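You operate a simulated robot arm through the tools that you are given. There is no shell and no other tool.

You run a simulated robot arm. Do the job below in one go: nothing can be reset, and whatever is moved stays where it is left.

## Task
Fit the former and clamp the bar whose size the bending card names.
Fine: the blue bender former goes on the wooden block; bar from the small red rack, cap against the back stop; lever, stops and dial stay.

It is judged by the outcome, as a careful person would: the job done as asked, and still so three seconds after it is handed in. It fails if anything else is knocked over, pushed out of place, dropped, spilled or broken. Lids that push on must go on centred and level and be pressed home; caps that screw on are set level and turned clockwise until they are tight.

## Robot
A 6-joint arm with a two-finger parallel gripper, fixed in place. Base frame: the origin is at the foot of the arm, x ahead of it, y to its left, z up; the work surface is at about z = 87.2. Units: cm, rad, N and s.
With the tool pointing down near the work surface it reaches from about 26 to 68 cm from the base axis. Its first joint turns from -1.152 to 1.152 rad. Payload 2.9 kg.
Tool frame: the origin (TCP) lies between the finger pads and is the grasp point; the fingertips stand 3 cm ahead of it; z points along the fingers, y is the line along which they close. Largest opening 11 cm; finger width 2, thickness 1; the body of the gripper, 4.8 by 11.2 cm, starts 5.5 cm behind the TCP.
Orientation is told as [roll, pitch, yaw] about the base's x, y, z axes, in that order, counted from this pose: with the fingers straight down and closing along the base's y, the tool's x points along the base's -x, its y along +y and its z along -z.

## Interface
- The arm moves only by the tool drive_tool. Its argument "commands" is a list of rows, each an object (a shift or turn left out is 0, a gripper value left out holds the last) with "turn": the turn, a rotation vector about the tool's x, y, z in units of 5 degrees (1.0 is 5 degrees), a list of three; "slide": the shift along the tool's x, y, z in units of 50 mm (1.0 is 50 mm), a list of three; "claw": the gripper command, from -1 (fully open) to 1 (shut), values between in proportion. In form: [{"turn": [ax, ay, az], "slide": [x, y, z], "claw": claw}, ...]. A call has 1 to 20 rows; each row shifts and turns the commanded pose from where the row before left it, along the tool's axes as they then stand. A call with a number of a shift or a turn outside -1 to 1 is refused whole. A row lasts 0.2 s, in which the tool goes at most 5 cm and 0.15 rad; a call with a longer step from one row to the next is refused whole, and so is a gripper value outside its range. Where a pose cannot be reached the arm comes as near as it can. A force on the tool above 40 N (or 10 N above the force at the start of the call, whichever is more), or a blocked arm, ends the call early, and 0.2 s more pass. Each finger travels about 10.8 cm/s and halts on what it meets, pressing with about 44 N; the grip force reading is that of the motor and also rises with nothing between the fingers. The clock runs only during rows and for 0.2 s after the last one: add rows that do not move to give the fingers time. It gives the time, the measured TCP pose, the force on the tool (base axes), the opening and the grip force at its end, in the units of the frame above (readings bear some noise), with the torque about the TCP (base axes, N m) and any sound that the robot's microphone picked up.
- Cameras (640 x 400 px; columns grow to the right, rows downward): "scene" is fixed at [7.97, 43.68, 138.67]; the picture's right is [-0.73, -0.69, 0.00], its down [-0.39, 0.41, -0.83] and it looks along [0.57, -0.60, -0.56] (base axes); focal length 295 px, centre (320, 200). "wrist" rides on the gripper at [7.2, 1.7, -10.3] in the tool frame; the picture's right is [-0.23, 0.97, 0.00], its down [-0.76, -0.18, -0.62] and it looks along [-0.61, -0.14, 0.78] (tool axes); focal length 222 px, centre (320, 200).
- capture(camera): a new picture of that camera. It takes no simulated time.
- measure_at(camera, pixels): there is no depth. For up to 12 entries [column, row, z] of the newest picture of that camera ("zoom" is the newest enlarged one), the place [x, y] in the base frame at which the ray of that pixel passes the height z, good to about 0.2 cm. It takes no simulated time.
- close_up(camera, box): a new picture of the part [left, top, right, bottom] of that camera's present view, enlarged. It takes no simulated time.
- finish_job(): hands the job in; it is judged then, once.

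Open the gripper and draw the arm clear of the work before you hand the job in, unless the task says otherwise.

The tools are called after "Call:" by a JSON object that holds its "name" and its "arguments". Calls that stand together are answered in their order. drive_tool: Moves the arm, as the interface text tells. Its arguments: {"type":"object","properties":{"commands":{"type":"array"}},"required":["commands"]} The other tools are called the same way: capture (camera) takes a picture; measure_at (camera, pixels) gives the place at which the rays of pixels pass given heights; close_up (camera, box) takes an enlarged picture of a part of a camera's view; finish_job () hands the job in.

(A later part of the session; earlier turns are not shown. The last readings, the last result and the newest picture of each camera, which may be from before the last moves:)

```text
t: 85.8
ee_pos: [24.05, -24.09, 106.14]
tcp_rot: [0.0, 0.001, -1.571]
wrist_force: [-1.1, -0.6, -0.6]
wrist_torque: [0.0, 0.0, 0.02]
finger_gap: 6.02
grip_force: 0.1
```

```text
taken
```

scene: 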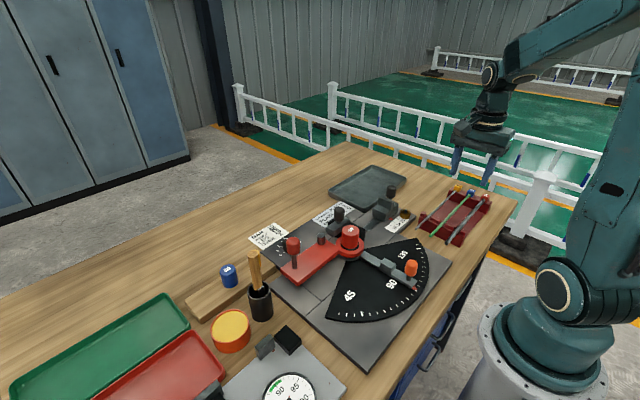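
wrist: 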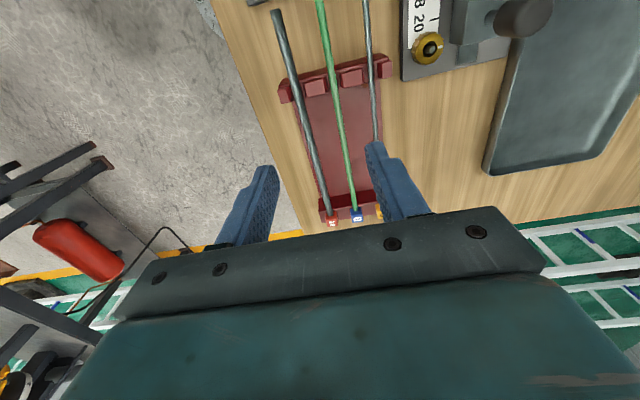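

The rack is in view: bar 10 runs from (276,15) to its cap at (331,222). I'll enlarge this for geometry.

Call:
{"name": "close_up", "arguments": {"camera": "wrist", "box": [250, 110, 410, 235]}}

Call:
{"name": "close_up", "arguments": {"camera": "wrist", "box": [250, 0, 410, 110]}}

Call:
{"name": "close_up", "arguments": {"camera": "scene", "box": [410, 175, 506, 255]}}

```text
3.20 times, centred on (330, 172) of wrist
```

zoom: 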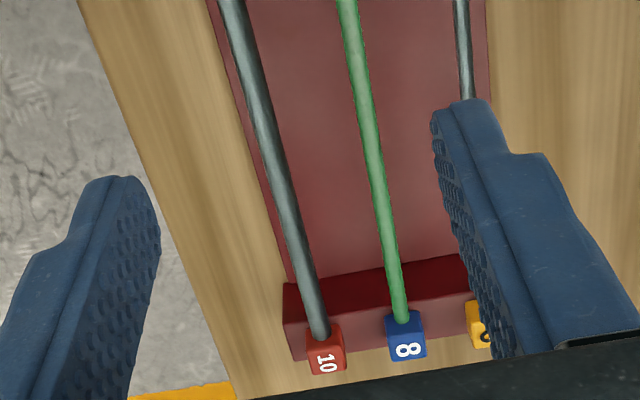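

```text
3.64 times, centred on (330, 55) of wrist
```

zoom: 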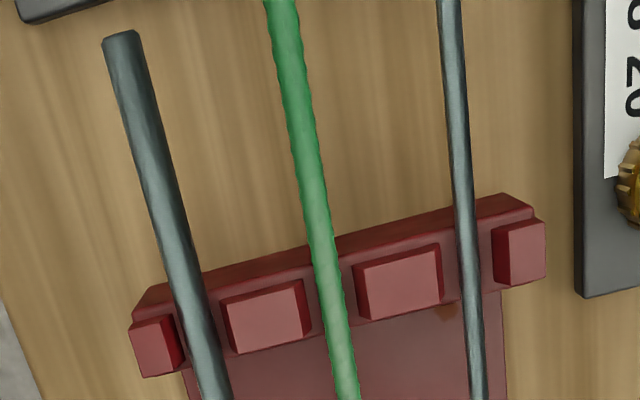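

```text
5.00 times, centred on (458, 215) of scene
```

zoom: 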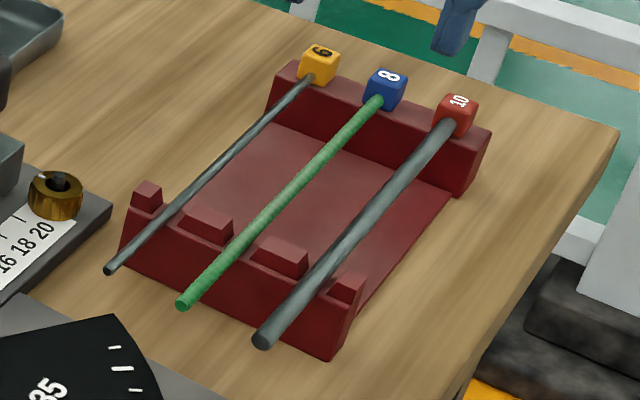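

I'll triangulate the bar-10 free end, its cap and mid-bar points.

Call:
{"name": "measure_at", "arguments": {"camera": "zoom", "pixels": [[263, 340, 90], [263, 340, 93], [458, 101, 91], [458, 101, 95], [438, 130, 91], [438, 130, 94], [384, 193, 92], [325, 264, 91], [330, 350, 88], [360, 280, 90], [487, 135, 91], [437, 97, 94]]}}

Call:
{"name": "measure_at", "arguments": {"camera": "wrist", "pixels": [[275.3, 10.5, 90], [275.3, 10.5, 93], [331.9, 222.6, 91], [331.9, 222.6, 95], [330, 213, 91], [330, 213, 94], [318, 172, 91], [318, 172, 93], [295, 90, 91], [295, 90, 93], [317.5, 262, 91], [321, 262, 91]]}}

```text
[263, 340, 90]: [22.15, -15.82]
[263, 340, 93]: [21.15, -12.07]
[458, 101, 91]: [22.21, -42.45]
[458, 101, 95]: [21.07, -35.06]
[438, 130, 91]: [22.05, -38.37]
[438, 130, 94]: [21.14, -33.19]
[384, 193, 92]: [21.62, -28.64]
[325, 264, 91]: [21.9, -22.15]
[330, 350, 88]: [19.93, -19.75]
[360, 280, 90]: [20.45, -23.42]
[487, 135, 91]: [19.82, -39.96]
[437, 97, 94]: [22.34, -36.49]
```

```text
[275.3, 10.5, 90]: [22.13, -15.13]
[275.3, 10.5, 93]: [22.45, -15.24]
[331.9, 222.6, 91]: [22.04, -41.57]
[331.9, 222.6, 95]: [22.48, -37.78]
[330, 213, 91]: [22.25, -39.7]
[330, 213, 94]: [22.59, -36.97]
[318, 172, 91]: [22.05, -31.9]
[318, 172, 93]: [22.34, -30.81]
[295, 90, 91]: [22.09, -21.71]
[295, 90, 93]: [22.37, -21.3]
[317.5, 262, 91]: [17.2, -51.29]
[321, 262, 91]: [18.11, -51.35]
```

Bar 10: tip ≈ (22.1, -15.1, 90.5), cap top ≈ (22.1, -40.7, 92), bar axis ≈ z 90.9. I'll close the fingers to 3 cm opening and go above the grip point (22.1, -32.4) at z≈97.

Call:
{"name": "drive_tool", "arguments": {"commands": [{"slide": [-0.564, -0.1267, 0.6], "claw": 0.4545}, {"slide": [-0.564, -0.1267, 0.6]}, {"slide": [-0.564, -0.1267, 0.6]}, {}, {}]}}

Call:
{"name": "capture", "arguments": {"camera": "wrist"}}

Call:
{"name": "close_up", "arguments": {"camera": "scene", "box": [410, 150, 522, 250]}}

```text
t: 87.0
ee_pos: [22.45, -32.43, 96.98]
tcp_rot: [-0.001, 0.001, -1.572]
wrist_force: [-0.1, 0.1, 0.4]
wrist_torque: [-0.02, 0.0, -0.01]
finger_gap: 3.03
grip_force: 0.0
```

```text
taken
```

wrist: 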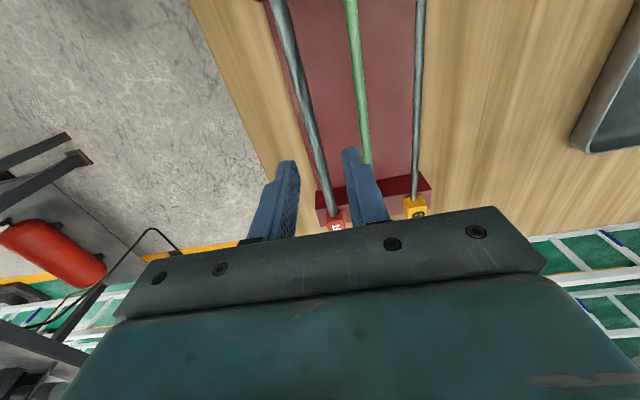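

```text
4.00 times, centred on (466, 200) of scene
```

zoom: 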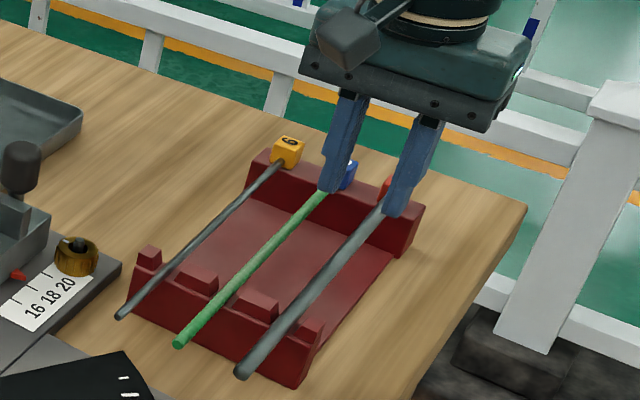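

I'll check the bar's line under the fingers by measuring several of its centre points at z=91.

Call:
{"name": "close_up", "arguments": {"camera": "wrist", "box": [260, 100, 420, 220]}}

Call:
{"name": "measure_at", "arguments": {"camera": "wrist", "pixels": [[300, 90, 91], [312, 140, 91], [322, 180, 91], [360, 90, 91], [365, 140, 91], [415, 140, 91], [327, 200, 91]]}}

```text
3.33 times, centred on (340, 160) of wrist
```

zoom: 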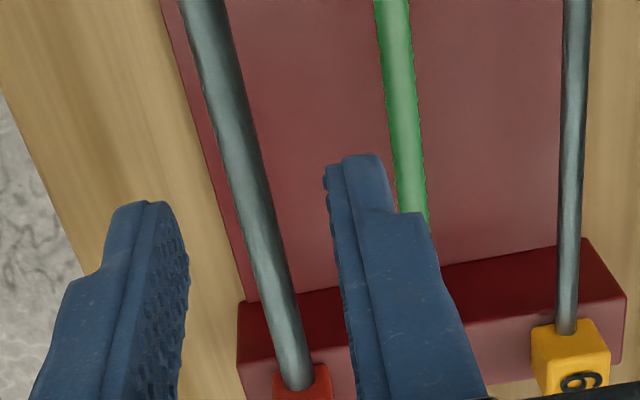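

```text
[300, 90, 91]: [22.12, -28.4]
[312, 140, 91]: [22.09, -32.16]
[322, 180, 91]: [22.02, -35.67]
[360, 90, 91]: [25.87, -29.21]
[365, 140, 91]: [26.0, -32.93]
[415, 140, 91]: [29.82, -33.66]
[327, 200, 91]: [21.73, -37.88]
```

Bar 10 axis is at x≈22.2 and bar 8 at x≈25.9, so the 3 cm opening clears both. I'll lower to z≈92.6 and close gently.

Call:
{"name": "drive_tool", "arguments": {"commands": [{"slide": [0, 0.01, 0.3], "claw": 0.4545}, {"slide": [0, 0, 0.3]}, {"slide": [0, 0, 0.28]}, {}]}}

Call:
{"name": "close_up", "arguments": {"camera": "scene", "box": [426, 170, 506, 220]}}

Call:
{"name": "close_up", "arguments": {"camera": "wrist", "box": [260, 80, 420, 220]}}

```text
t: 88.0
ee_pos: [22.42, -32.49, 92.55]
tcp_rot: [0.0, 0.0, -1.571]
wrist_force: [0.4, 0.2, 0.0]
wrist_torque: [0.01, -0.03, -0.01]
finger_gap: 3.01
grip_force: 0.0
```

```text
8.00 times, centred on (466, 195) of scene
```

zoom: 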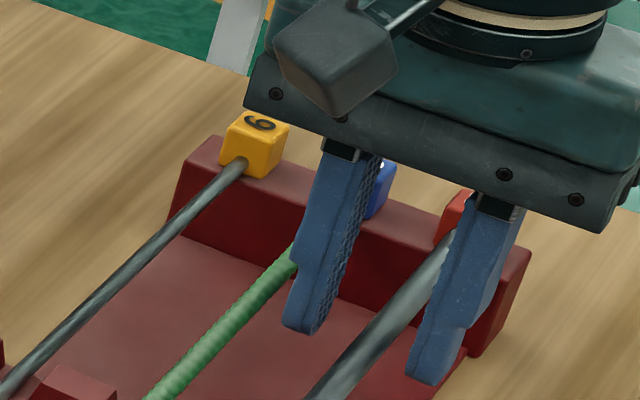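

```text
2.86 times, centred on (340, 150) of wrist
```

zoom: 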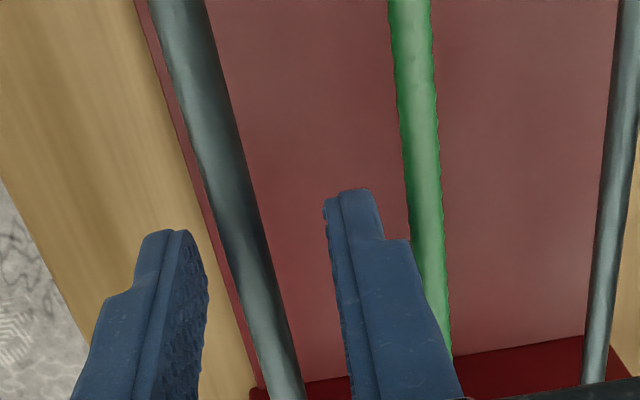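

The fingers straddle bar 10 cleanly with bar 8 untouched. I'll close.

Call:
{"name": "drive_tool", "arguments": {"commands": [{"claw": 0.6}, {"claw": 0.7}, {"claw": 0.8}, {"claw": 1}, {"claw": 1}, {}]}}

Call:
{"name": "close_up", "arguments": {"camera": "scene", "box": [418, 165, 514, 255]}}

```text
t: 89.4
ee_pos: [22.34, -32.4, 92.49]
tcp_rot: [0.001, -0.001, -1.571]
wrist_force: [0.9, -0.3, -0.5]
wrist_torque: [-0.1, -0.02, 0.0]
finger_gap: 0.9
grip_force: 43.8
```

```text
4.44 times, centred on (466, 210) of scene
```

zoom: 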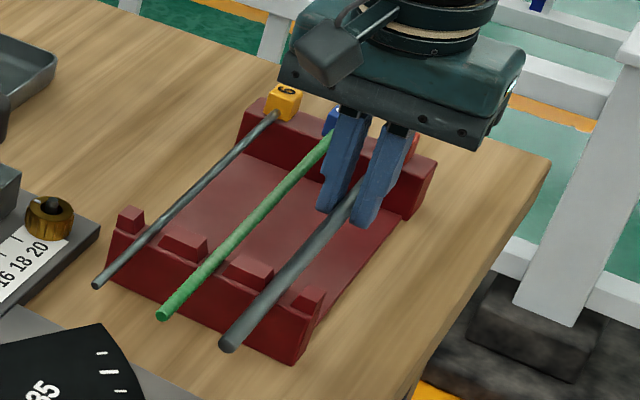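

Gripped at gap 0.9. I'll lift slowly and check that the bar comes up level.

Call:
{"name": "drive_tool", "arguments": {"commands": [{"slide": [0, 0, -0.1], "claw": 1}, {"slide": [0, 0, -0.1]}, {"slide": [0, 0, -0.2]}, {"slide": [0, 0, -0.3]}, {}]}}

Call:
{"name": "close_up", "arguments": {"camera": "scene", "box": [418, 155, 514, 245]}}

Call:
{"name": "capture", "arguments": {"camera": "wrist"}}

```text
t: 90.6
ee_pos: [22.12, -32.38, 96.19]
tcp_rot: [0.0, 0.001, -1.569]
wrist_force: [1.3, 1.1, -1.1]
wrist_torque: [-0.03, 0.0, -0.01]
finger_gap: 0.92
grip_force: 43.5
```

```text
4.44 times, centred on (466, 200) of scene
```

zoom: 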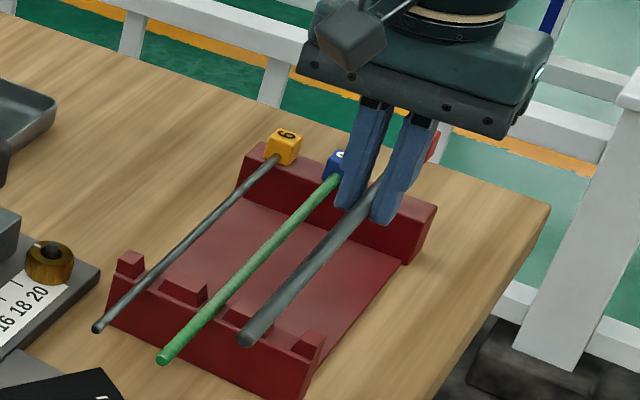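

```text
taken
```

wrist: 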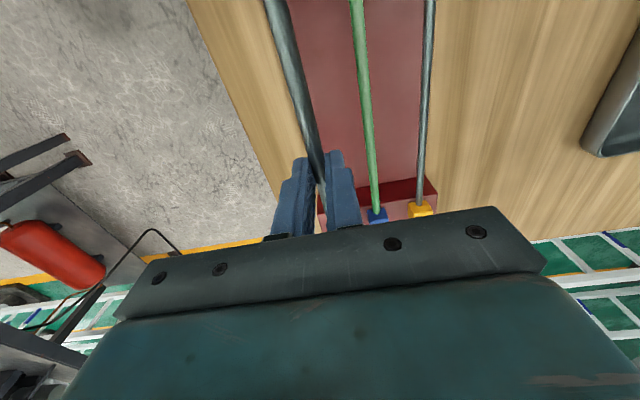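

The bar came up. I'll check its tilt by tracing the tip (449,231.5) and the cap from the scene camera.

Call:
{"name": "measure_at", "arguments": {"camera": "scene", "pixels": [[448.9, 231.5, 93], [448.9, 231.5, 94], [448.9, 231.5, 95], [468, 205, 94], [468, 205, 95]]}}

Call:
{"name": "close_up", "arguments": {"camera": "scene", "box": [430, 170, 494, 240]}}

```text
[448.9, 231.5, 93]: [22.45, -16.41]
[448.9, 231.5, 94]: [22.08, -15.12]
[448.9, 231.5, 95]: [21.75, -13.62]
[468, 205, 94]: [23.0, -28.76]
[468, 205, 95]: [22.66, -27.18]
```

```text
5.71 times, centred on (462, 205) of scene
```

zoom: 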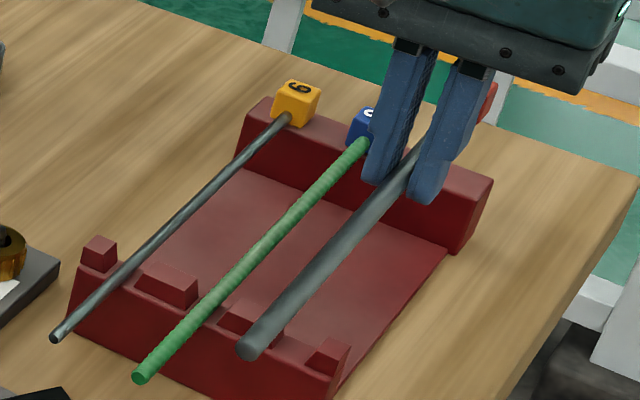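

The bar is level (tip rose the same 3.5 cm). I'll raise to z≈104 and carry it over the lane to hover at (41.6, -7.4).

Call:
{"name": "drive_tool", "arguments": {"commands": [{"slide": [0, 0, -0.4], "claw": 1}, {"slide": [0, 0, -0.6]}, {"slide": [0, 0, -0.6]}, {}, {"slide": [0.7143, 0.5557, 0]}, {"slide": [0.7143, 0.5557, 0]}, {"slide": [0.7143, 0.5557, 0]}, {"slide": [0.7143, 0.5557, 0]}, {"slide": [0.7143, 0.5557, 0]}, {"slide": [0.7143, 0.5557, 0]}, {"slide": [0.7143, 0.5557, 0]}, {}]}}

Call:
{"name": "capture", "arguments": {"camera": "wrist"}}

Call:
{"name": "capture", "arguments": {"camera": "scene"}}

```text
t: 93.2
ee_pos: [41.55, -7.39, 103.93]
tcp_rot: [-0.001, -0.001, -1.572]
wrist_force: [0.1, -0.4, -1.3]
wrist_torque: [-0.06, -0.02, 0.02]
finger_gap: 0.9
grip_force: 44.3
```

```text
taken
```

wrist: 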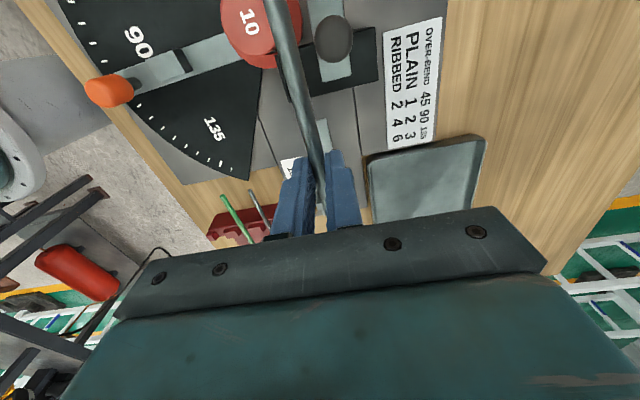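

```text
taken
```

scene: 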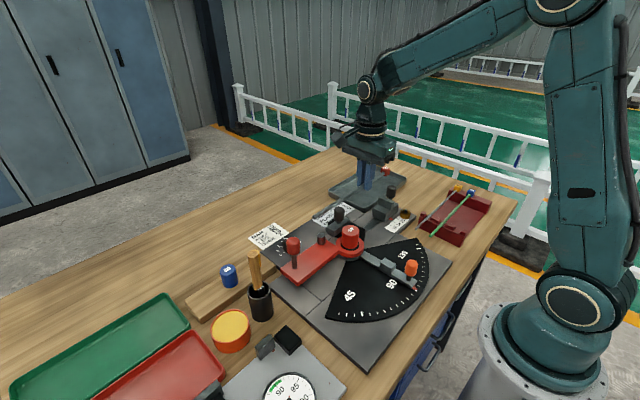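

The bar hovers over the lane between former and jaw in the wrist view. I'll check both close-ups before lowering.

Call:
{"name": "close_up", "arguments": {"camera": "scene", "box": [300, 160, 428, 250]}}

Call:
{"name": "close_up", "arguments": {"camera": "wrist", "box": [200, 0, 400, 125]}}

```text
4.44 times, centred on (364, 205) of scene
```

zoom: 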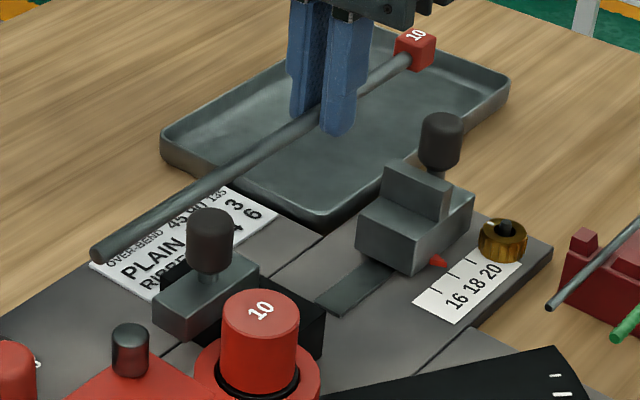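

```text
3.20 times, centred on (300, 62) of wrist
```

zoom: 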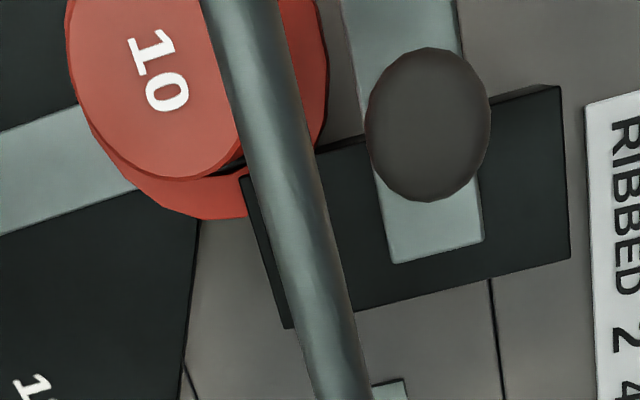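

I'll measure the jaw's corners and former edge from this pose at their known heights.

Call:
{"name": "measure_at", "arguments": {"camera": "zoom", "pixels": [[393, 263, 92.5], [484, 242, 92.5], [240, 150, 94.3], [180, 178, 94.3], [67, 40, 94.3], [288, 328, 90.3], [571, 258, 90.3], [322, 300, 102.4], [290, 150, 102.4], [260, 20, 102.4]]}}

Call:
{"name": "measure_at", "arguments": {"camera": "scene", "pixels": [[314, 217.2, 102], [314, 217.2, 103], [385.8, 168.3, 102], [385.8, 168.3, 103], [350.6, 230, 94.3], [341.8, 228.5, 94.3], [359.5, 231, 94.3]]}}

```text
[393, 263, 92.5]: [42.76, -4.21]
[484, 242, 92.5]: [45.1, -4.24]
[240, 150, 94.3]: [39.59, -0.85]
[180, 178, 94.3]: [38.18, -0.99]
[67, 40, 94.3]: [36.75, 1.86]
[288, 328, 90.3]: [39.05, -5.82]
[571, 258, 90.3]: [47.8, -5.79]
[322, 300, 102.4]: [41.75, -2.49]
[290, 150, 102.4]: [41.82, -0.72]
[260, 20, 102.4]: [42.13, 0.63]
```

```text
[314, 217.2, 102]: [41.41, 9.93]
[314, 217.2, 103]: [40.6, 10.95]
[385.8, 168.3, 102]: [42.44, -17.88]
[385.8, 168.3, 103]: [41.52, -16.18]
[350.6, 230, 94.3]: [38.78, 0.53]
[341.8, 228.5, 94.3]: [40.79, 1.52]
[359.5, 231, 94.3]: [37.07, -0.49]
```

Former edge and jaw face give a lane from x≈40.8 to 42.7, so x=41.65 is good. I'll lower to TCP z≈97 so the cap is just above the fin and compare them in the scene view.

Call:
{"name": "drive_tool", "arguments": {"commands": [{"slide": [0, 0.01, 0.5], "claw": 1}, {"slide": [0, 0, 0.5]}, {"slide": [0, 0, 0.42]}, {}]}}

Call:
{"name": "close_up", "arguments": {"camera": "scene", "box": [352, 165, 432, 225]}}

Call:
{"name": "close_up", "arguments": {"camera": "scene", "box": [290, 190, 386, 260]}}

Call:
{"name": "capture", "arguments": {"camera": "wrist"}}

```text
t: 94.2
ee_pos: [41.77, -7.48, 96.89]
tcp_rot: [-0.001, 0.001, -1.57]
wrist_force: [-0.3, -0.1, -1.8]
wrist_torque: [-0.08, 0.0, 0.0]
finger_gap: 0.89
grip_force: 43.5
```

```text
6.67 times, centred on (392, 195) of scene
```

zoom: 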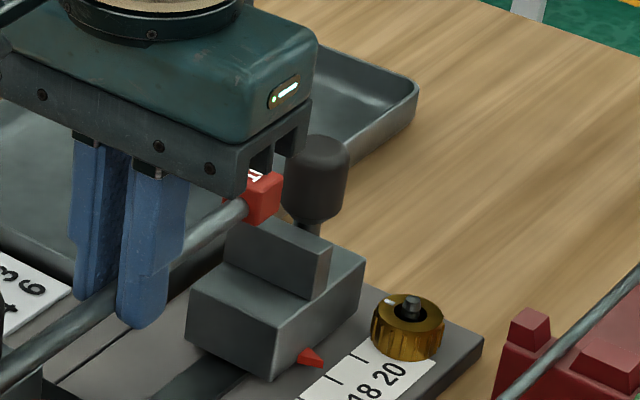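

```text
5.71 times, centred on (338, 225) of scene
```

zoom: 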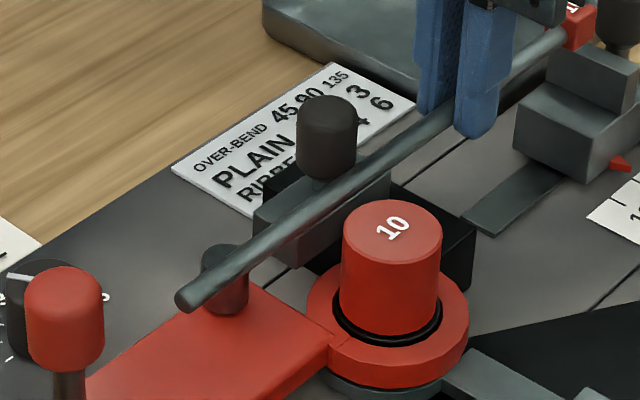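

```text
taken
```

wrist: 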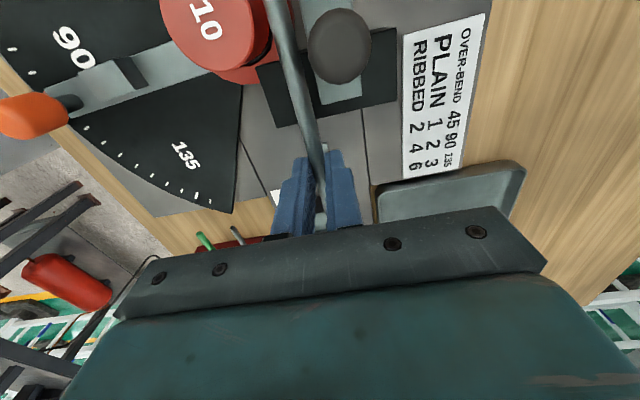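

I'll zoom right in on the cap and the fin.

Call:
{"name": "close_up", "arguments": {"camera": "scene", "box": [368, 184, 408, 214]}}

```text
13.33 times, centred on (388, 199) of scene
```

zoom: 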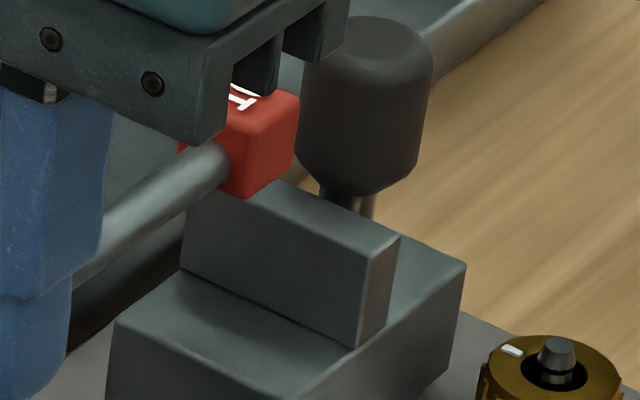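

Call:
{"name": "measure_at", "arguments": {"camera": "zoom", "pixels": [[245, 197, 94], [245, 197, 95], [292, 160, 94], [292, 160, 95], [370, 252, 92], [370, 252, 94], [357, 347, 90], [357, 347, 91], [318, 394, 90], [318, 394, 91], [400, 237, 93], [299, 97, 96]]}}

```text
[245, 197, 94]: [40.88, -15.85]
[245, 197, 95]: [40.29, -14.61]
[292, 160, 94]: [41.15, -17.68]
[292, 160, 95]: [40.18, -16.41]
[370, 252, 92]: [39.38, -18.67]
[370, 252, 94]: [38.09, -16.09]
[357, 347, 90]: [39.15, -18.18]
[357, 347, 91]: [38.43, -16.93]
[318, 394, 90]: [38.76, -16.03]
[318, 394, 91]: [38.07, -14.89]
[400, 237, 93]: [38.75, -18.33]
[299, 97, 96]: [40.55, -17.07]
```

The cap's back face (y≈-17.4) is right in the fin's front plane (y≈-17.4), so I must come forward first. I'll shift +5 mm in y, then lower to TCP z≈93.8, where fingertips stay above the black block.

Call:
{"name": "drive_tool", "arguments": {"commands": [{"slide": [0.1, 0, 0], "claw": 1}, {}, {"slide": [0, 0, 0.1]}, {"slide": [0, 0, 0.1]}, {"slide": [0, 0, 0.1]}, {"slide": [0, 0, 0.1]}, {}]}}

Call:
{"name": "close_up", "arguments": {"camera": "scene", "box": [364, 184, 412, 220]}}

Call:
{"name": "close_up", "arguments": {"camera": "scene", "box": [290, 200, 386, 260]}}

```text
t: 95.8
ee_pos: [41.67, -6.91, 94.98]
tcp_rot: [0.0, 0.001, -1.572]
wrist_force: [0.6, -0.1, -2.3]
wrist_torque: [-0.09, 0.01, -0.01]
finger_gap: 0.89
grip_force: 43.5
```

```text
11.11 times, centred on (388, 202) of scene
```

zoom: 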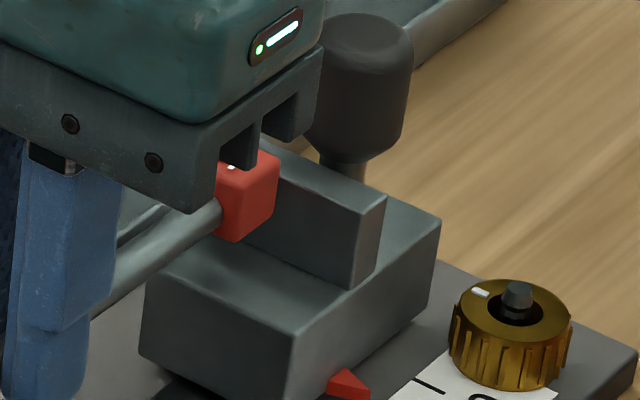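

```text
6.67 times, centred on (338, 230) of scene
```

zoom: 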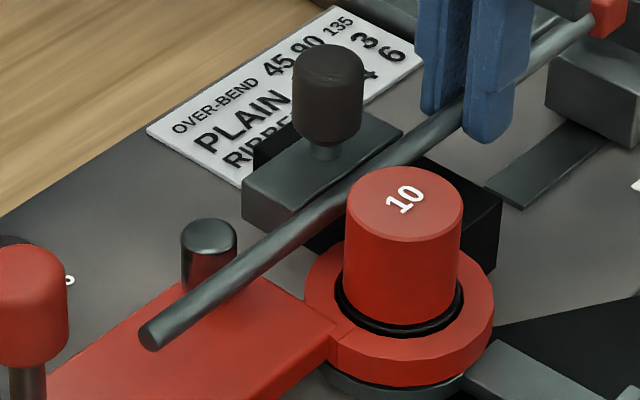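

The cap now sits ahead of the fin and the bar lies between former and jaw/pin. I'll lower another 1.2 cm slowly.

Call:
{"name": "drive_tool", "arguments": {"commands": [{"slide": [0, 0, 0.06], "claw": 1}, {"slide": [0, 0, 0.06]}, {"slide": [0, 0, 0.06]}, {"slide": [0, 0, 0.06]}, {}]}}

Call:
{"name": "close_up", "arguments": {"camera": "scene", "box": [364, 188, 412, 224]}}

Call:
{"name": "close_up", "arguments": {"camera": "scene", "box": [290, 200, 386, 260]}}

Call:
{"name": "capture", "arguments": {"camera": "wrist"}}

```text
t: 97.0
ee_pos: [41.71, -6.8, 93.76]
tcp_rot: [0.001, -0.001, -1.571]
wrist_force: [0.2, -0.5, -2.0]
wrist_torque: [-0.07, -0.02, 0.0]
finger_gap: 0.89
grip_force: 43.9
```

```text
11.11 times, centred on (388, 206) of scene
```

zoom: 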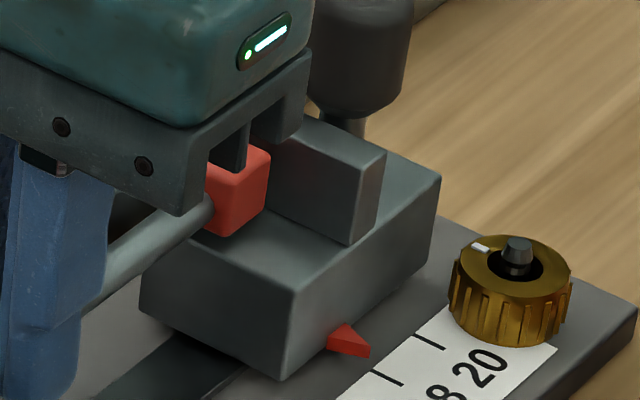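

```text
6.67 times, centred on (338, 230) of scene
```

zoom: 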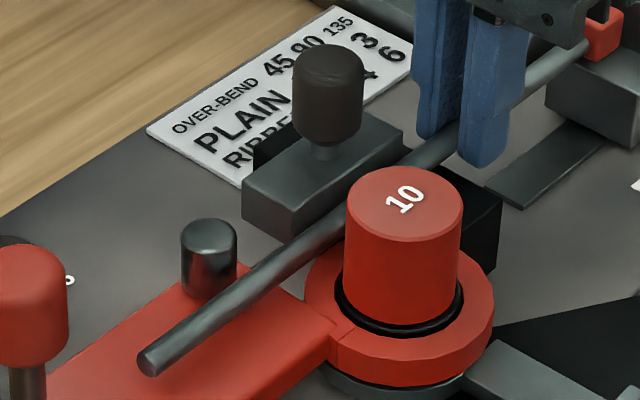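

```text
taken
```

wrist: 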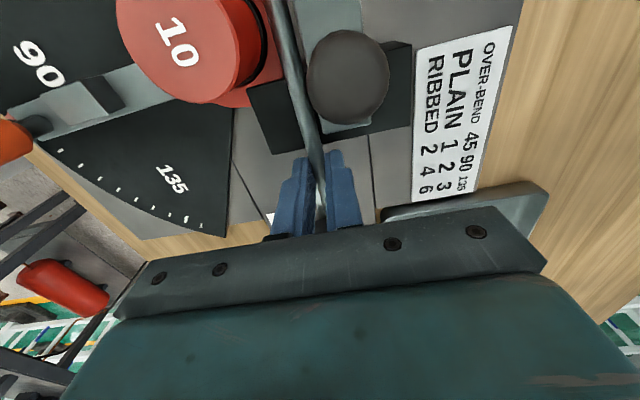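

The cap hovers above the ledge just ahead of the fin. I'll slide 3 mm towards the fin and then feel for the ledge.

Call:
{"name": "drive_tool", "arguments": {"commands": [{"slide": [-0.03, 0, 0], "claw": 1}, {"slide": [-0.02, 0, 0]}, {}, {"slide": [0, 0, 0.02]}, {}]}}

Call:
{"name": "drive_tool", "arguments": {"commands": [{"slide": [0, 0, 0.02], "claw": 1}, {}]}}

Call:
{"name": "close_up", "arguments": {"camera": "scene", "box": [364, 188, 412, 224]}}

```text
t: 98.2
ee_pos: [41.62, -7.16, 93.7]
tcp_rot: [-0.001, 0.0, -1.571]
wrist_force: [0.0, 0.0, -2.3]
wrist_torque: [-0.1, 0.01, 0.03]
finger_gap: 0.9
grip_force: 44.1
```

```text
t: 98.8
ee_pos: [41.76, -7.18, 93.71]
tcp_rot: [0.0, 0.0, -1.571]
wrist_force: [-0.6, -0.7, -1.8]
wrist_torque: [-0.08, -0.01, 0.0]
finger_gap: 0.88
grip_force: 44.1
```

```text
11.11 times, centred on (388, 206) of scene
```

zoom: 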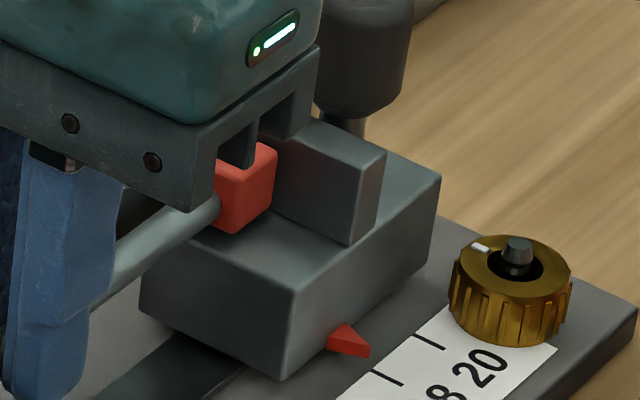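

Not yet touching. I'll continue down in 1 mm steps, reading the vertical force and torque.

Call:
{"name": "drive_tool", "arguments": {"commands": [{"slide": [0, 0, 0.02], "claw": 1}, {}]}}

Call:
{"name": "drive_tool", "arguments": {"commands": [{"slide": [0, 0, 0.02], "claw": 1}, {}]}}

Call:
{"name": "drive_tool", "arguments": {"commands": [{"slide": [0, 0, 0.02], "claw": 1}, {}]}}

Call:
{"name": "close_up", "arguments": {"camera": "scene", "box": [364, 188, 412, 224]}}

```text
t: 99.4
ee_pos: [41.8, -7.24, 93.54]
tcp_rot: [-0.002, 0.0, -1.571]
wrist_force: [0.6, 0.0, -2.6]
wrist_torque: [-0.03, 0.02, 0.01]
finger_gap: 0.86
grip_force: 43.8
```

```text
t: 100.0
ee_pos: [41.62, -7.22, 93.52]
tcp_rot: [0.0, 0.0, -1.57]
wrist_force: [-0.2, -1.1, -0.9]
wrist_torque: [-0.08, -0.01, -0.01]
finger_gap: 0.91
grip_force: 43.5
```

```text
t: 100.6
ee_pos: [41.64, -7.16, 93.39]
tcp_rot: [0.0, 0.001, -1.571]
wrist_force: [-0.1, -0.3, -2.1]
wrist_torque: [-0.06, 0.01, -0.02]
finger_gap: 0.86
grip_force: 43.7
```

```text
11.11 times, centred on (388, 206) of scene
```

zoom: 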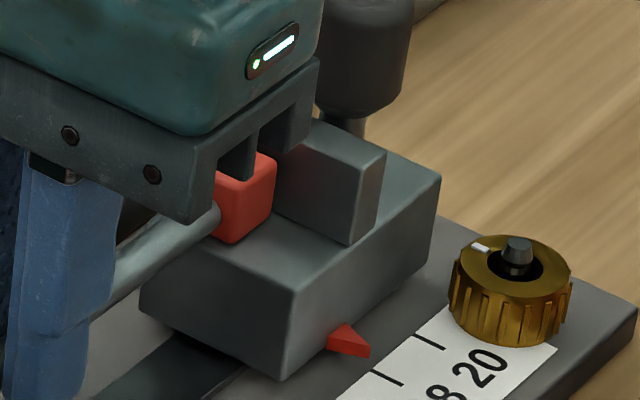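

Still free. Now I'll slide towards the fin in 1 mm steps, watching for a y reaction.

Call:
{"name": "drive_tool", "arguments": {"commands": [{"slide": [-0.02, 0, 0], "claw": 1}, {}]}}

Call:
{"name": "drive_tool", "arguments": {"commands": [{"slide": [-0.02, 0, 0], "claw": 1}, {}]}}

Call:
{"name": "close_up", "arguments": {"camera": "scene", "box": [372, 190, 404, 214]}}

```text
t: 101.2
ee_pos: [41.69, -7.19, 93.42]
tcp_rot: [0.0, -0.001, -1.571]
wrist_force: [-1.8, 2.0, 2.9]
wrist_torque: [0.22, 0.03, 0.05]
finger_gap: 0.88
grip_force: 44.0
```

```text
t: 101.8
ee_pos: [41.73, -7.26, 93.26]
tcp_rot: [0.001, 0.001, -1.569]
wrist_force: [-2.4, 5.6, 12.7]
wrist_torque: [0.45, 0.02, 0.08]
finger_gap: 0.88
grip_force: 44.3
```

```text
16.00 times, centred on (388, 202) of scene
```

zoom: 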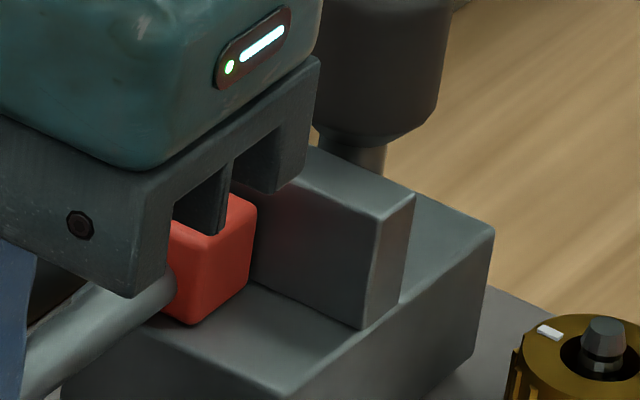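

An upward force (12.7 N) with positive x-torque has appeared, suggesting contact near the black block rather than at the cap. I'll hold still once to see whether it drifts, and look closely at the fingers and bar.

Call:
{"name": "drive_tool", "arguments": {"commands": [{"claw": 1}]}}

Call:
{"name": "close_up", "arguments": {"camera": "scene", "box": [336, 196, 384, 232]}}

Call:
{"name": "close_up", "arguments": {"camera": "wrist", "box": [230, 50, 400, 235]}}

```text
t: 102.2
ee_pos: [41.75, -7.27, 93.26]
tcp_rot: [0.002, 0.0, -1.571]
wrist_force: [0.1, 6.4, 15.1]
wrist_torque: [0.44, 0.04, 0.07]
finger_gap: 0.9
grip_force: 43.9
```

```text
11.11 times, centred on (360, 214) of scene
```

zoom: 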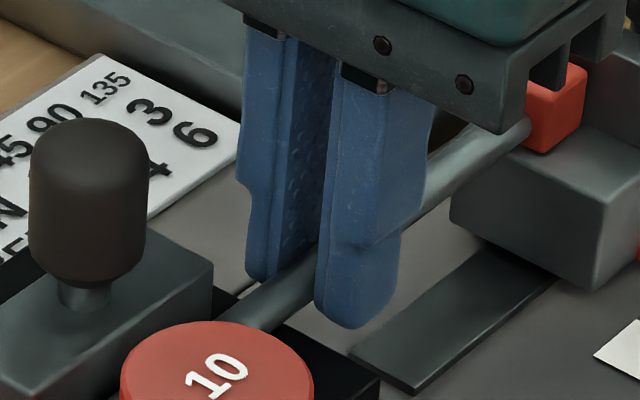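

```text
2.16 times, centred on (315, 142) of wrist
```

zoom: 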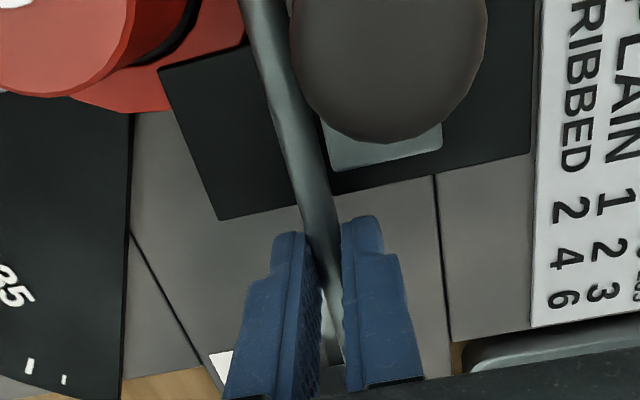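

Contact seems to be on both the ledge (cap) and the lever side, and the cap's back corner (248,287 in the earlier zoom) meets the fin's foot line. I'll ease up 0.8 mm and re-read.

Call:
{"name": "drive_tool", "arguments": {"commands": [{"slide": [0, 0, -0.016], "claw": 1}, {}, {}]}}

Call:
{"name": "close_up", "arguments": {"camera": "scene", "box": [376, 194, 400, 212]}}

Call:
{"name": "close_up", "arguments": {"camera": "scene", "box": [300, 215, 364, 255]}}

```text
t: 103.0
ee_pos: [41.72, -7.27, 93.41]
tcp_rot: [-0.001, 0.0, -1.572]
wrist_force: [1.1, 1.9, 3.6]
wrist_torque: [0.19, -0.04, -0.06]
finger_gap: 0.89
grip_force: 44.1
```

```text
16.00 times, centred on (388, 203) of scene
```

zoom: 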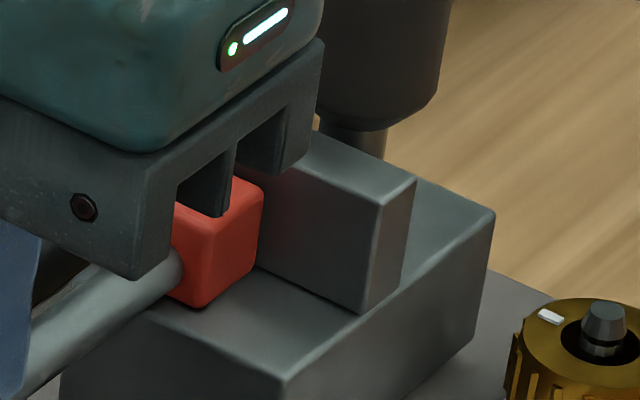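

```text
10.00 times, centred on (332, 235) of scene
```

zoom: 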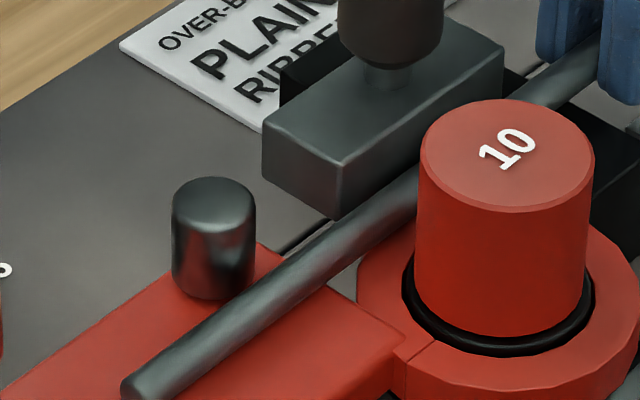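

The bar lies between former, jaw and pin, and the cap's rear edge lines up with the fin. I'll ease up another 0.4 mm and press 0.5 mm towards the fin to confirm contact.

Call:
{"name": "drive_tool", "arguments": {"commands": [{"slide": [0, 0, -0.008], "claw": 1}, {"slide": [-0.01, 0, 0]}, {}, {}]}}

Call:
{"name": "drive_tool", "arguments": {"commands": [{"slide": [-0.01, 0, 0], "claw": 1}, {}, {}]}}

```text
t: 104.0
ee_pos: [41.76, -7.3, 93.46]
tcp_rot: [0.001, 0.0, -1.571]
wrist_force: [0.2, -0.2, -0.3]
wrist_torque: [-0.06, 0.03, -0.01]
finger_gap: 0.89
grip_force: 43.8
```

```text
t: 104.8
ee_pos: [41.61, -7.46, 93.41]
tcp_rot: [0.001, 0.0, -1.57]
wrist_force: [-0.1, 0.3, -1.8]
wrist_torque: [0.0, -0.02, -0.02]
finger_gap: 0.88
grip_force: 44.4
```

No fin contact yet (Fy≈0). I'll continue in 0.5–1 mm steps.

Call:
{"name": "drive_tool", "arguments": {"commands": [{"slide": [-0.02, 0, 0], "claw": 1}, {}, {}]}}

Call:
{"name": "drive_tool", "arguments": {"commands": [{"slide": [-0.01, 0, 0], "claw": 1}, {}, {}]}}

Call:
{"name": "close_up", "arguments": {"camera": "scene", "box": [376, 194, 400, 212]}}

```text
t: 105.6
ee_pos: [41.64, -7.44, 93.44]
tcp_rot: [-0.002, -0.001, -1.571]
wrist_force: [-0.4, 5.2, -0.5]
wrist_torque: [-0.05, 0.04, -0.06]
finger_gap: 0.9
grip_force: 43.4
```

```text
t: 106.4
ee_pos: [41.75, -7.46, 93.34]
tcp_rot: [0.001, -0.001, -1.571]
wrist_force: [-1.8, 5.8, -2.3]
wrist_torque: [0.06, 0.07, -0.1]
finger_gap: 0.91
grip_force: 43.7
```

```text
16.00 times, centred on (388, 203) of scene
```

zoom: 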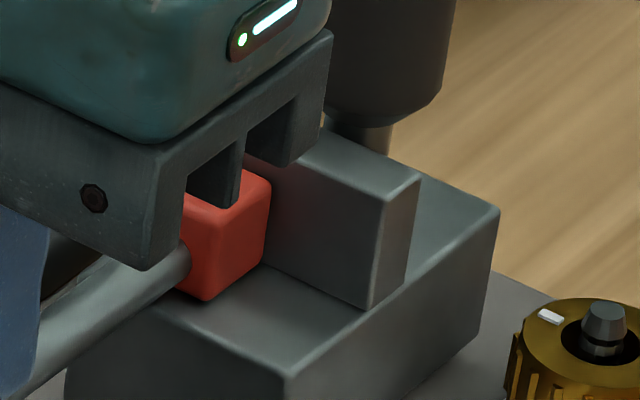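

Fy≈5.5 N: the cap is against the fin; comparing zooms, the stop's corner moved only ~5 px at 16× (≈0.5 mm), so I stop pushing. I'll back off 0.5 mm to unload, settle 0.5 mm down, and check forces.

Call:
{"name": "drive_tool", "arguments": {"commands": [{"slide": [0.008, 0, 0.008], "claw": 1}, {}, {}]}}

Call:
{"name": "close_up", "arguments": {"camera": "scene", "box": [376, 194, 400, 212]}}

Call:
{"name": "close_up", "arguments": {"camera": "scene", "box": [380, 205, 412, 229]}}

```text
t: 107.2
ee_pos: [41.71, -7.52, 93.47]
tcp_rot: [-0.001, 0.0, -1.571]
wrist_force: [0.0, 3.0, -2.5]
wrist_torque: [0.09, -0.03, 0.01]
finger_gap: 0.89
grip_force: 43.3
```

```text
16.00 times, centred on (388, 203) of scene
```

zoom: 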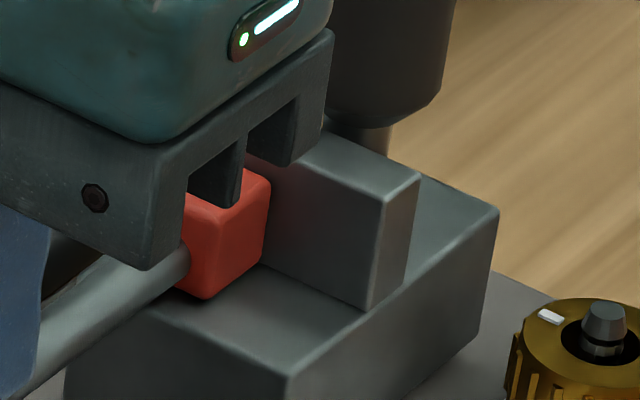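

```text
16.00 times, centred on (396, 217) of scene
```

zoom: 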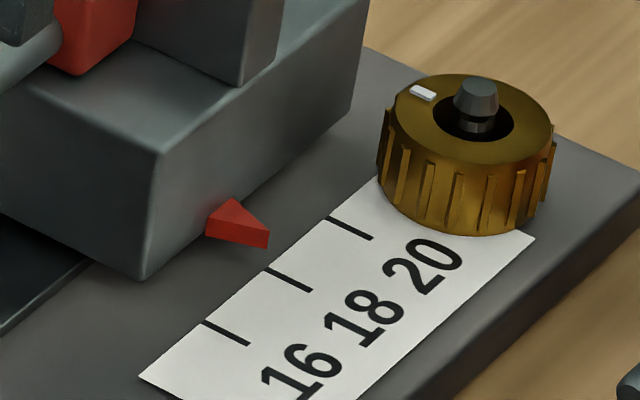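

The scale pointer still reads 18 and Fy is only 3 N, with the cap touching the fin. I'll lower another 0.5 mm and then open the gripper slowly.

Call:
{"name": "drive_tool", "arguments": {"commands": [{"slide": [0.002, 0, 0.01], "claw": 1}, {}, {}]}}

```text
t: 108.0
ee_pos: [41.73, -7.7, 93.39]
tcp_rot: [-0.001, 0.0, -1.571]
wrist_force: [-0.1, 4.7, -1.1]
wrist_torque: [0.01, 0.01, 0.0]
finger_gap: 0.86
grip_force: 43.7
```

Nearly resting. Opening slowly now to about 3 cm.

Call:
{"name": "drive_tool", "arguments": {"commands": [{"claw": 0.84}, {"claw": 0.78}, {"claw": 0.7}, {"claw": 0.6}, {"claw": 0.5}, {"claw": 0.4545}, {}]}}

Call:
{"name": "close_up", "arguments": {"camera": "scene", "box": [376, 194, 400, 212]}}

Call:
{"name": "close_up", "arguments": {"camera": "scene", "box": [296, 195, 392, 255]}}

Call:
{"name": "capture", "arguments": {"camera": "wrist"}}

```text
t: 109.6
ee_pos: [41.69, -7.6, 93.37]
tcp_rot: [0.002, 0.001, -1.571]
wrist_force: [-0.1, 0.2, 0.1]
wrist_torque: [0.03, 0.01, -0.02]
finger_gap: 2.99
grip_force: 0.1
```

```text
16.00 times, centred on (388, 203) of scene
```

zoom: 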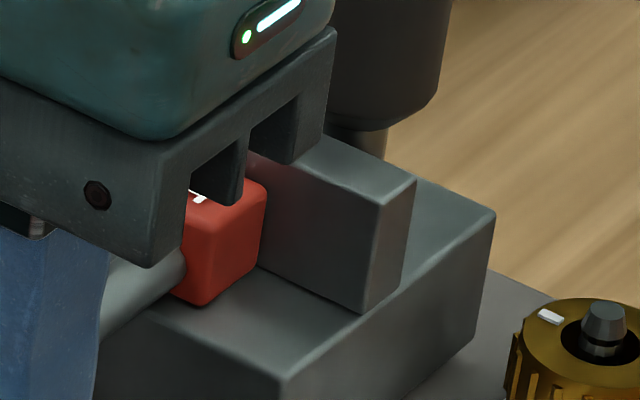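

```text
6.67 times, centred on (344, 225) of scene
```

zoom: 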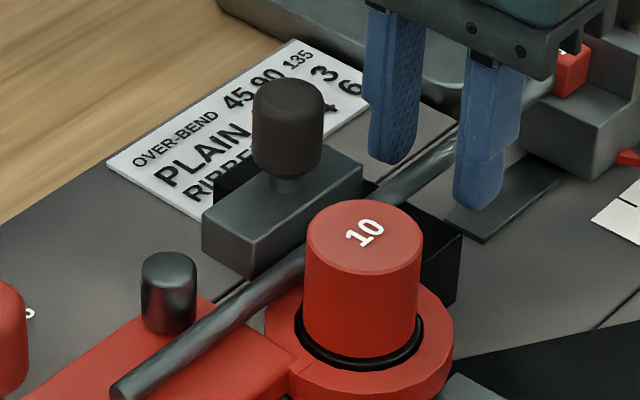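

```text
taken
```

wrist: 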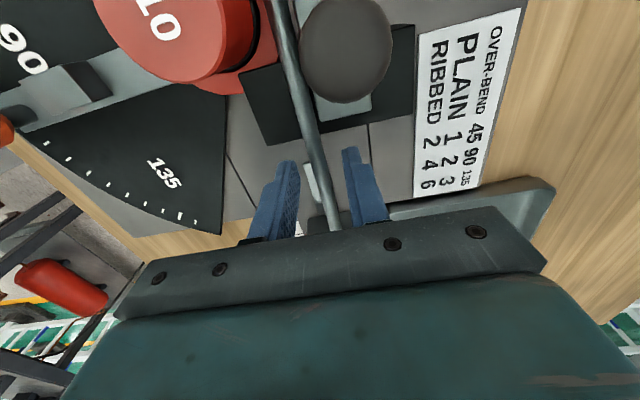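

After release the stop sprang back to its original place with the cap still touching the fin. I'll raise the gripper straight up to z≈105 and look at the lane.

Call:
{"name": "drive_tool", "arguments": {"commands": [{"slide": [0, 0, -0.2], "claw": 0.4545}, {"slide": [0, 0, -0.4]}, {"slide": [0, 0, -0.6]}, {"slide": [0, 0, -0.6]}, {"slide": [0, 0, -0.6]}, {}]}}

Call:
{"name": "capture", "arguments": {"camera": "wrist"}}

Call:
{"name": "close_up", "arguments": {"camera": "scene", "box": [296, 175, 424, 255]}}

Call:
{"name": "close_up", "arguments": {"camera": "scene", "box": [368, 190, 408, 220]}}

```text
t: 111.0
ee_pos: [41.78, -7.46, 105.39]
tcp_rot: [0.0, 0.0, -1.571]
wrist_force: [-0.5, 0.6, -0.4]
wrist_torque: [-0.01, 0.0, 0.0]
finger_gap: 2.99
grip_force: 0.0
```

```text
taken
```

wrist: 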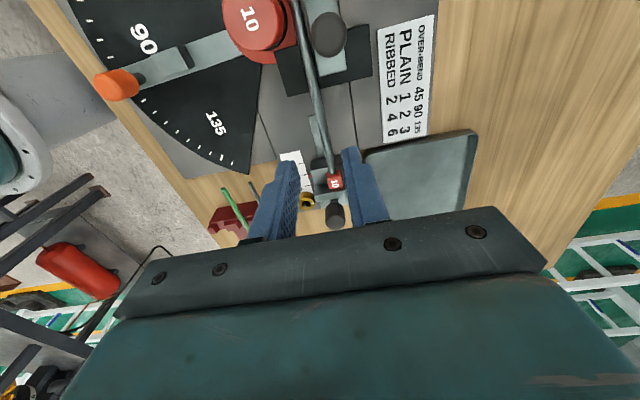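

```text
5.00 times, centred on (360, 215) of scene
```

zoom: 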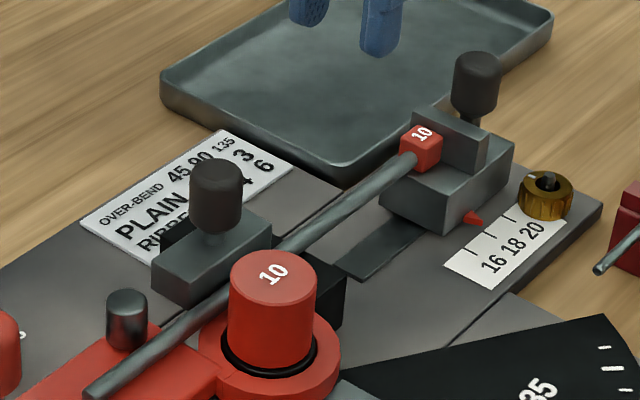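

```text
13.33 times, centred on (388, 205) of scene
```

zoom: 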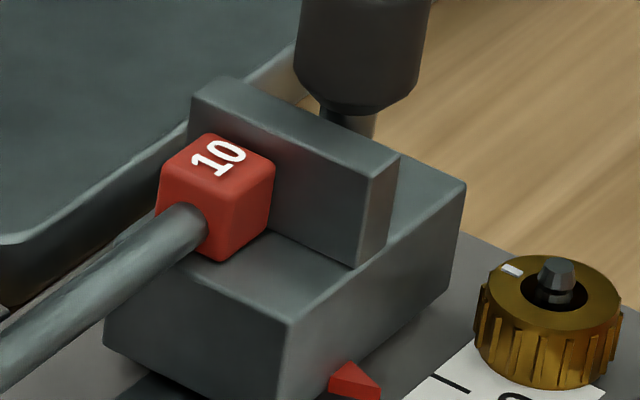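

Bar 10 lies in the lane with the cap on the ledge against the fin. Next is the clamp jaw: I'll measure its knob precisely with both cameras.

Call:
{"name": "close_up", "arguments": {"camera": "wrist", "box": [220, 0, 380, 100]}}

Call:
{"name": "close_up", "arguments": {"camera": "scene", "box": [312, 200, 376, 240]}}

```text
4.00 times, centred on (300, 50) of wrist
```

zoom: 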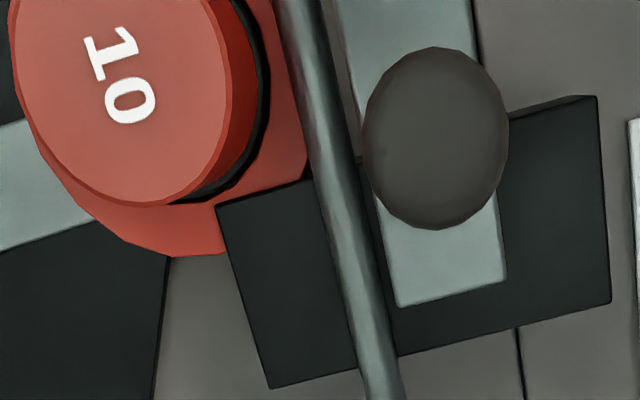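

```text
10.00 times, centred on (344, 220) of scene
```

zoom: 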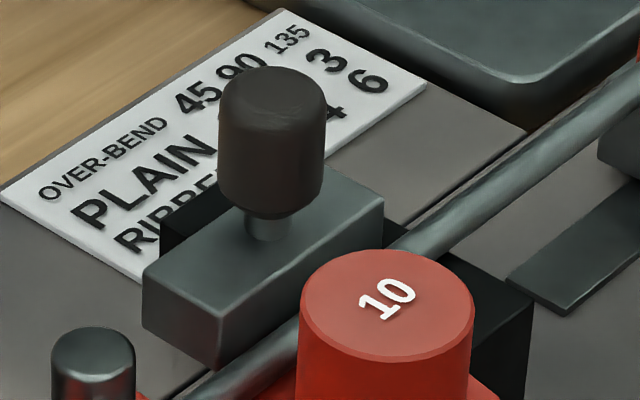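

Call:
{"name": "measure_at", "arguments": {"camera": "zoom", "pixels": [[267, 236, 92.5], [273, 92, 96], [273, 92, 97], [218, 130, 95.5], [328, 135, 95.5], [271, 214, 93], [271, 214, 94], [382, 203, 92.5], [219, 320, 92.5], [143, 285, 92.5]]}}

Call:
{"name": "measure_at", "arguments": {"camera": "wrist", "pixels": [[329, 34.5, 96], [329, 34.5, 97], [310.5, 35, 95.5], [347, 32.5, 95.5], [320, 76.5, 92.5], [346.5, 69.5, 92.5], [303, 40, 91.2], [313, 80, 91.2], [280, 10, 94.3]]}}

```text
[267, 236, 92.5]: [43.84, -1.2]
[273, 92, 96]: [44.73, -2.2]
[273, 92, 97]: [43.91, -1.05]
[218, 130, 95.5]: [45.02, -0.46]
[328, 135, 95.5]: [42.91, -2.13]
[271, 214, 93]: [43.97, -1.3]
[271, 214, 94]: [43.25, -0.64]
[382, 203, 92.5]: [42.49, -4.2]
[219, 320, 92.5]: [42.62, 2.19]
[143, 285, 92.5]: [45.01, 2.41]
```

```text
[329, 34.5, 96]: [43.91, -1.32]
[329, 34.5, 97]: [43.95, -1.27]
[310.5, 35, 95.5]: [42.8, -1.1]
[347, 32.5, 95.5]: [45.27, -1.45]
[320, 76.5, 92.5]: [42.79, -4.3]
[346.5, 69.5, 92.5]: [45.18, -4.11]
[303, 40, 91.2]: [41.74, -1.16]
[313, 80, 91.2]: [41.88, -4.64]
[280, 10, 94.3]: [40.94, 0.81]
```

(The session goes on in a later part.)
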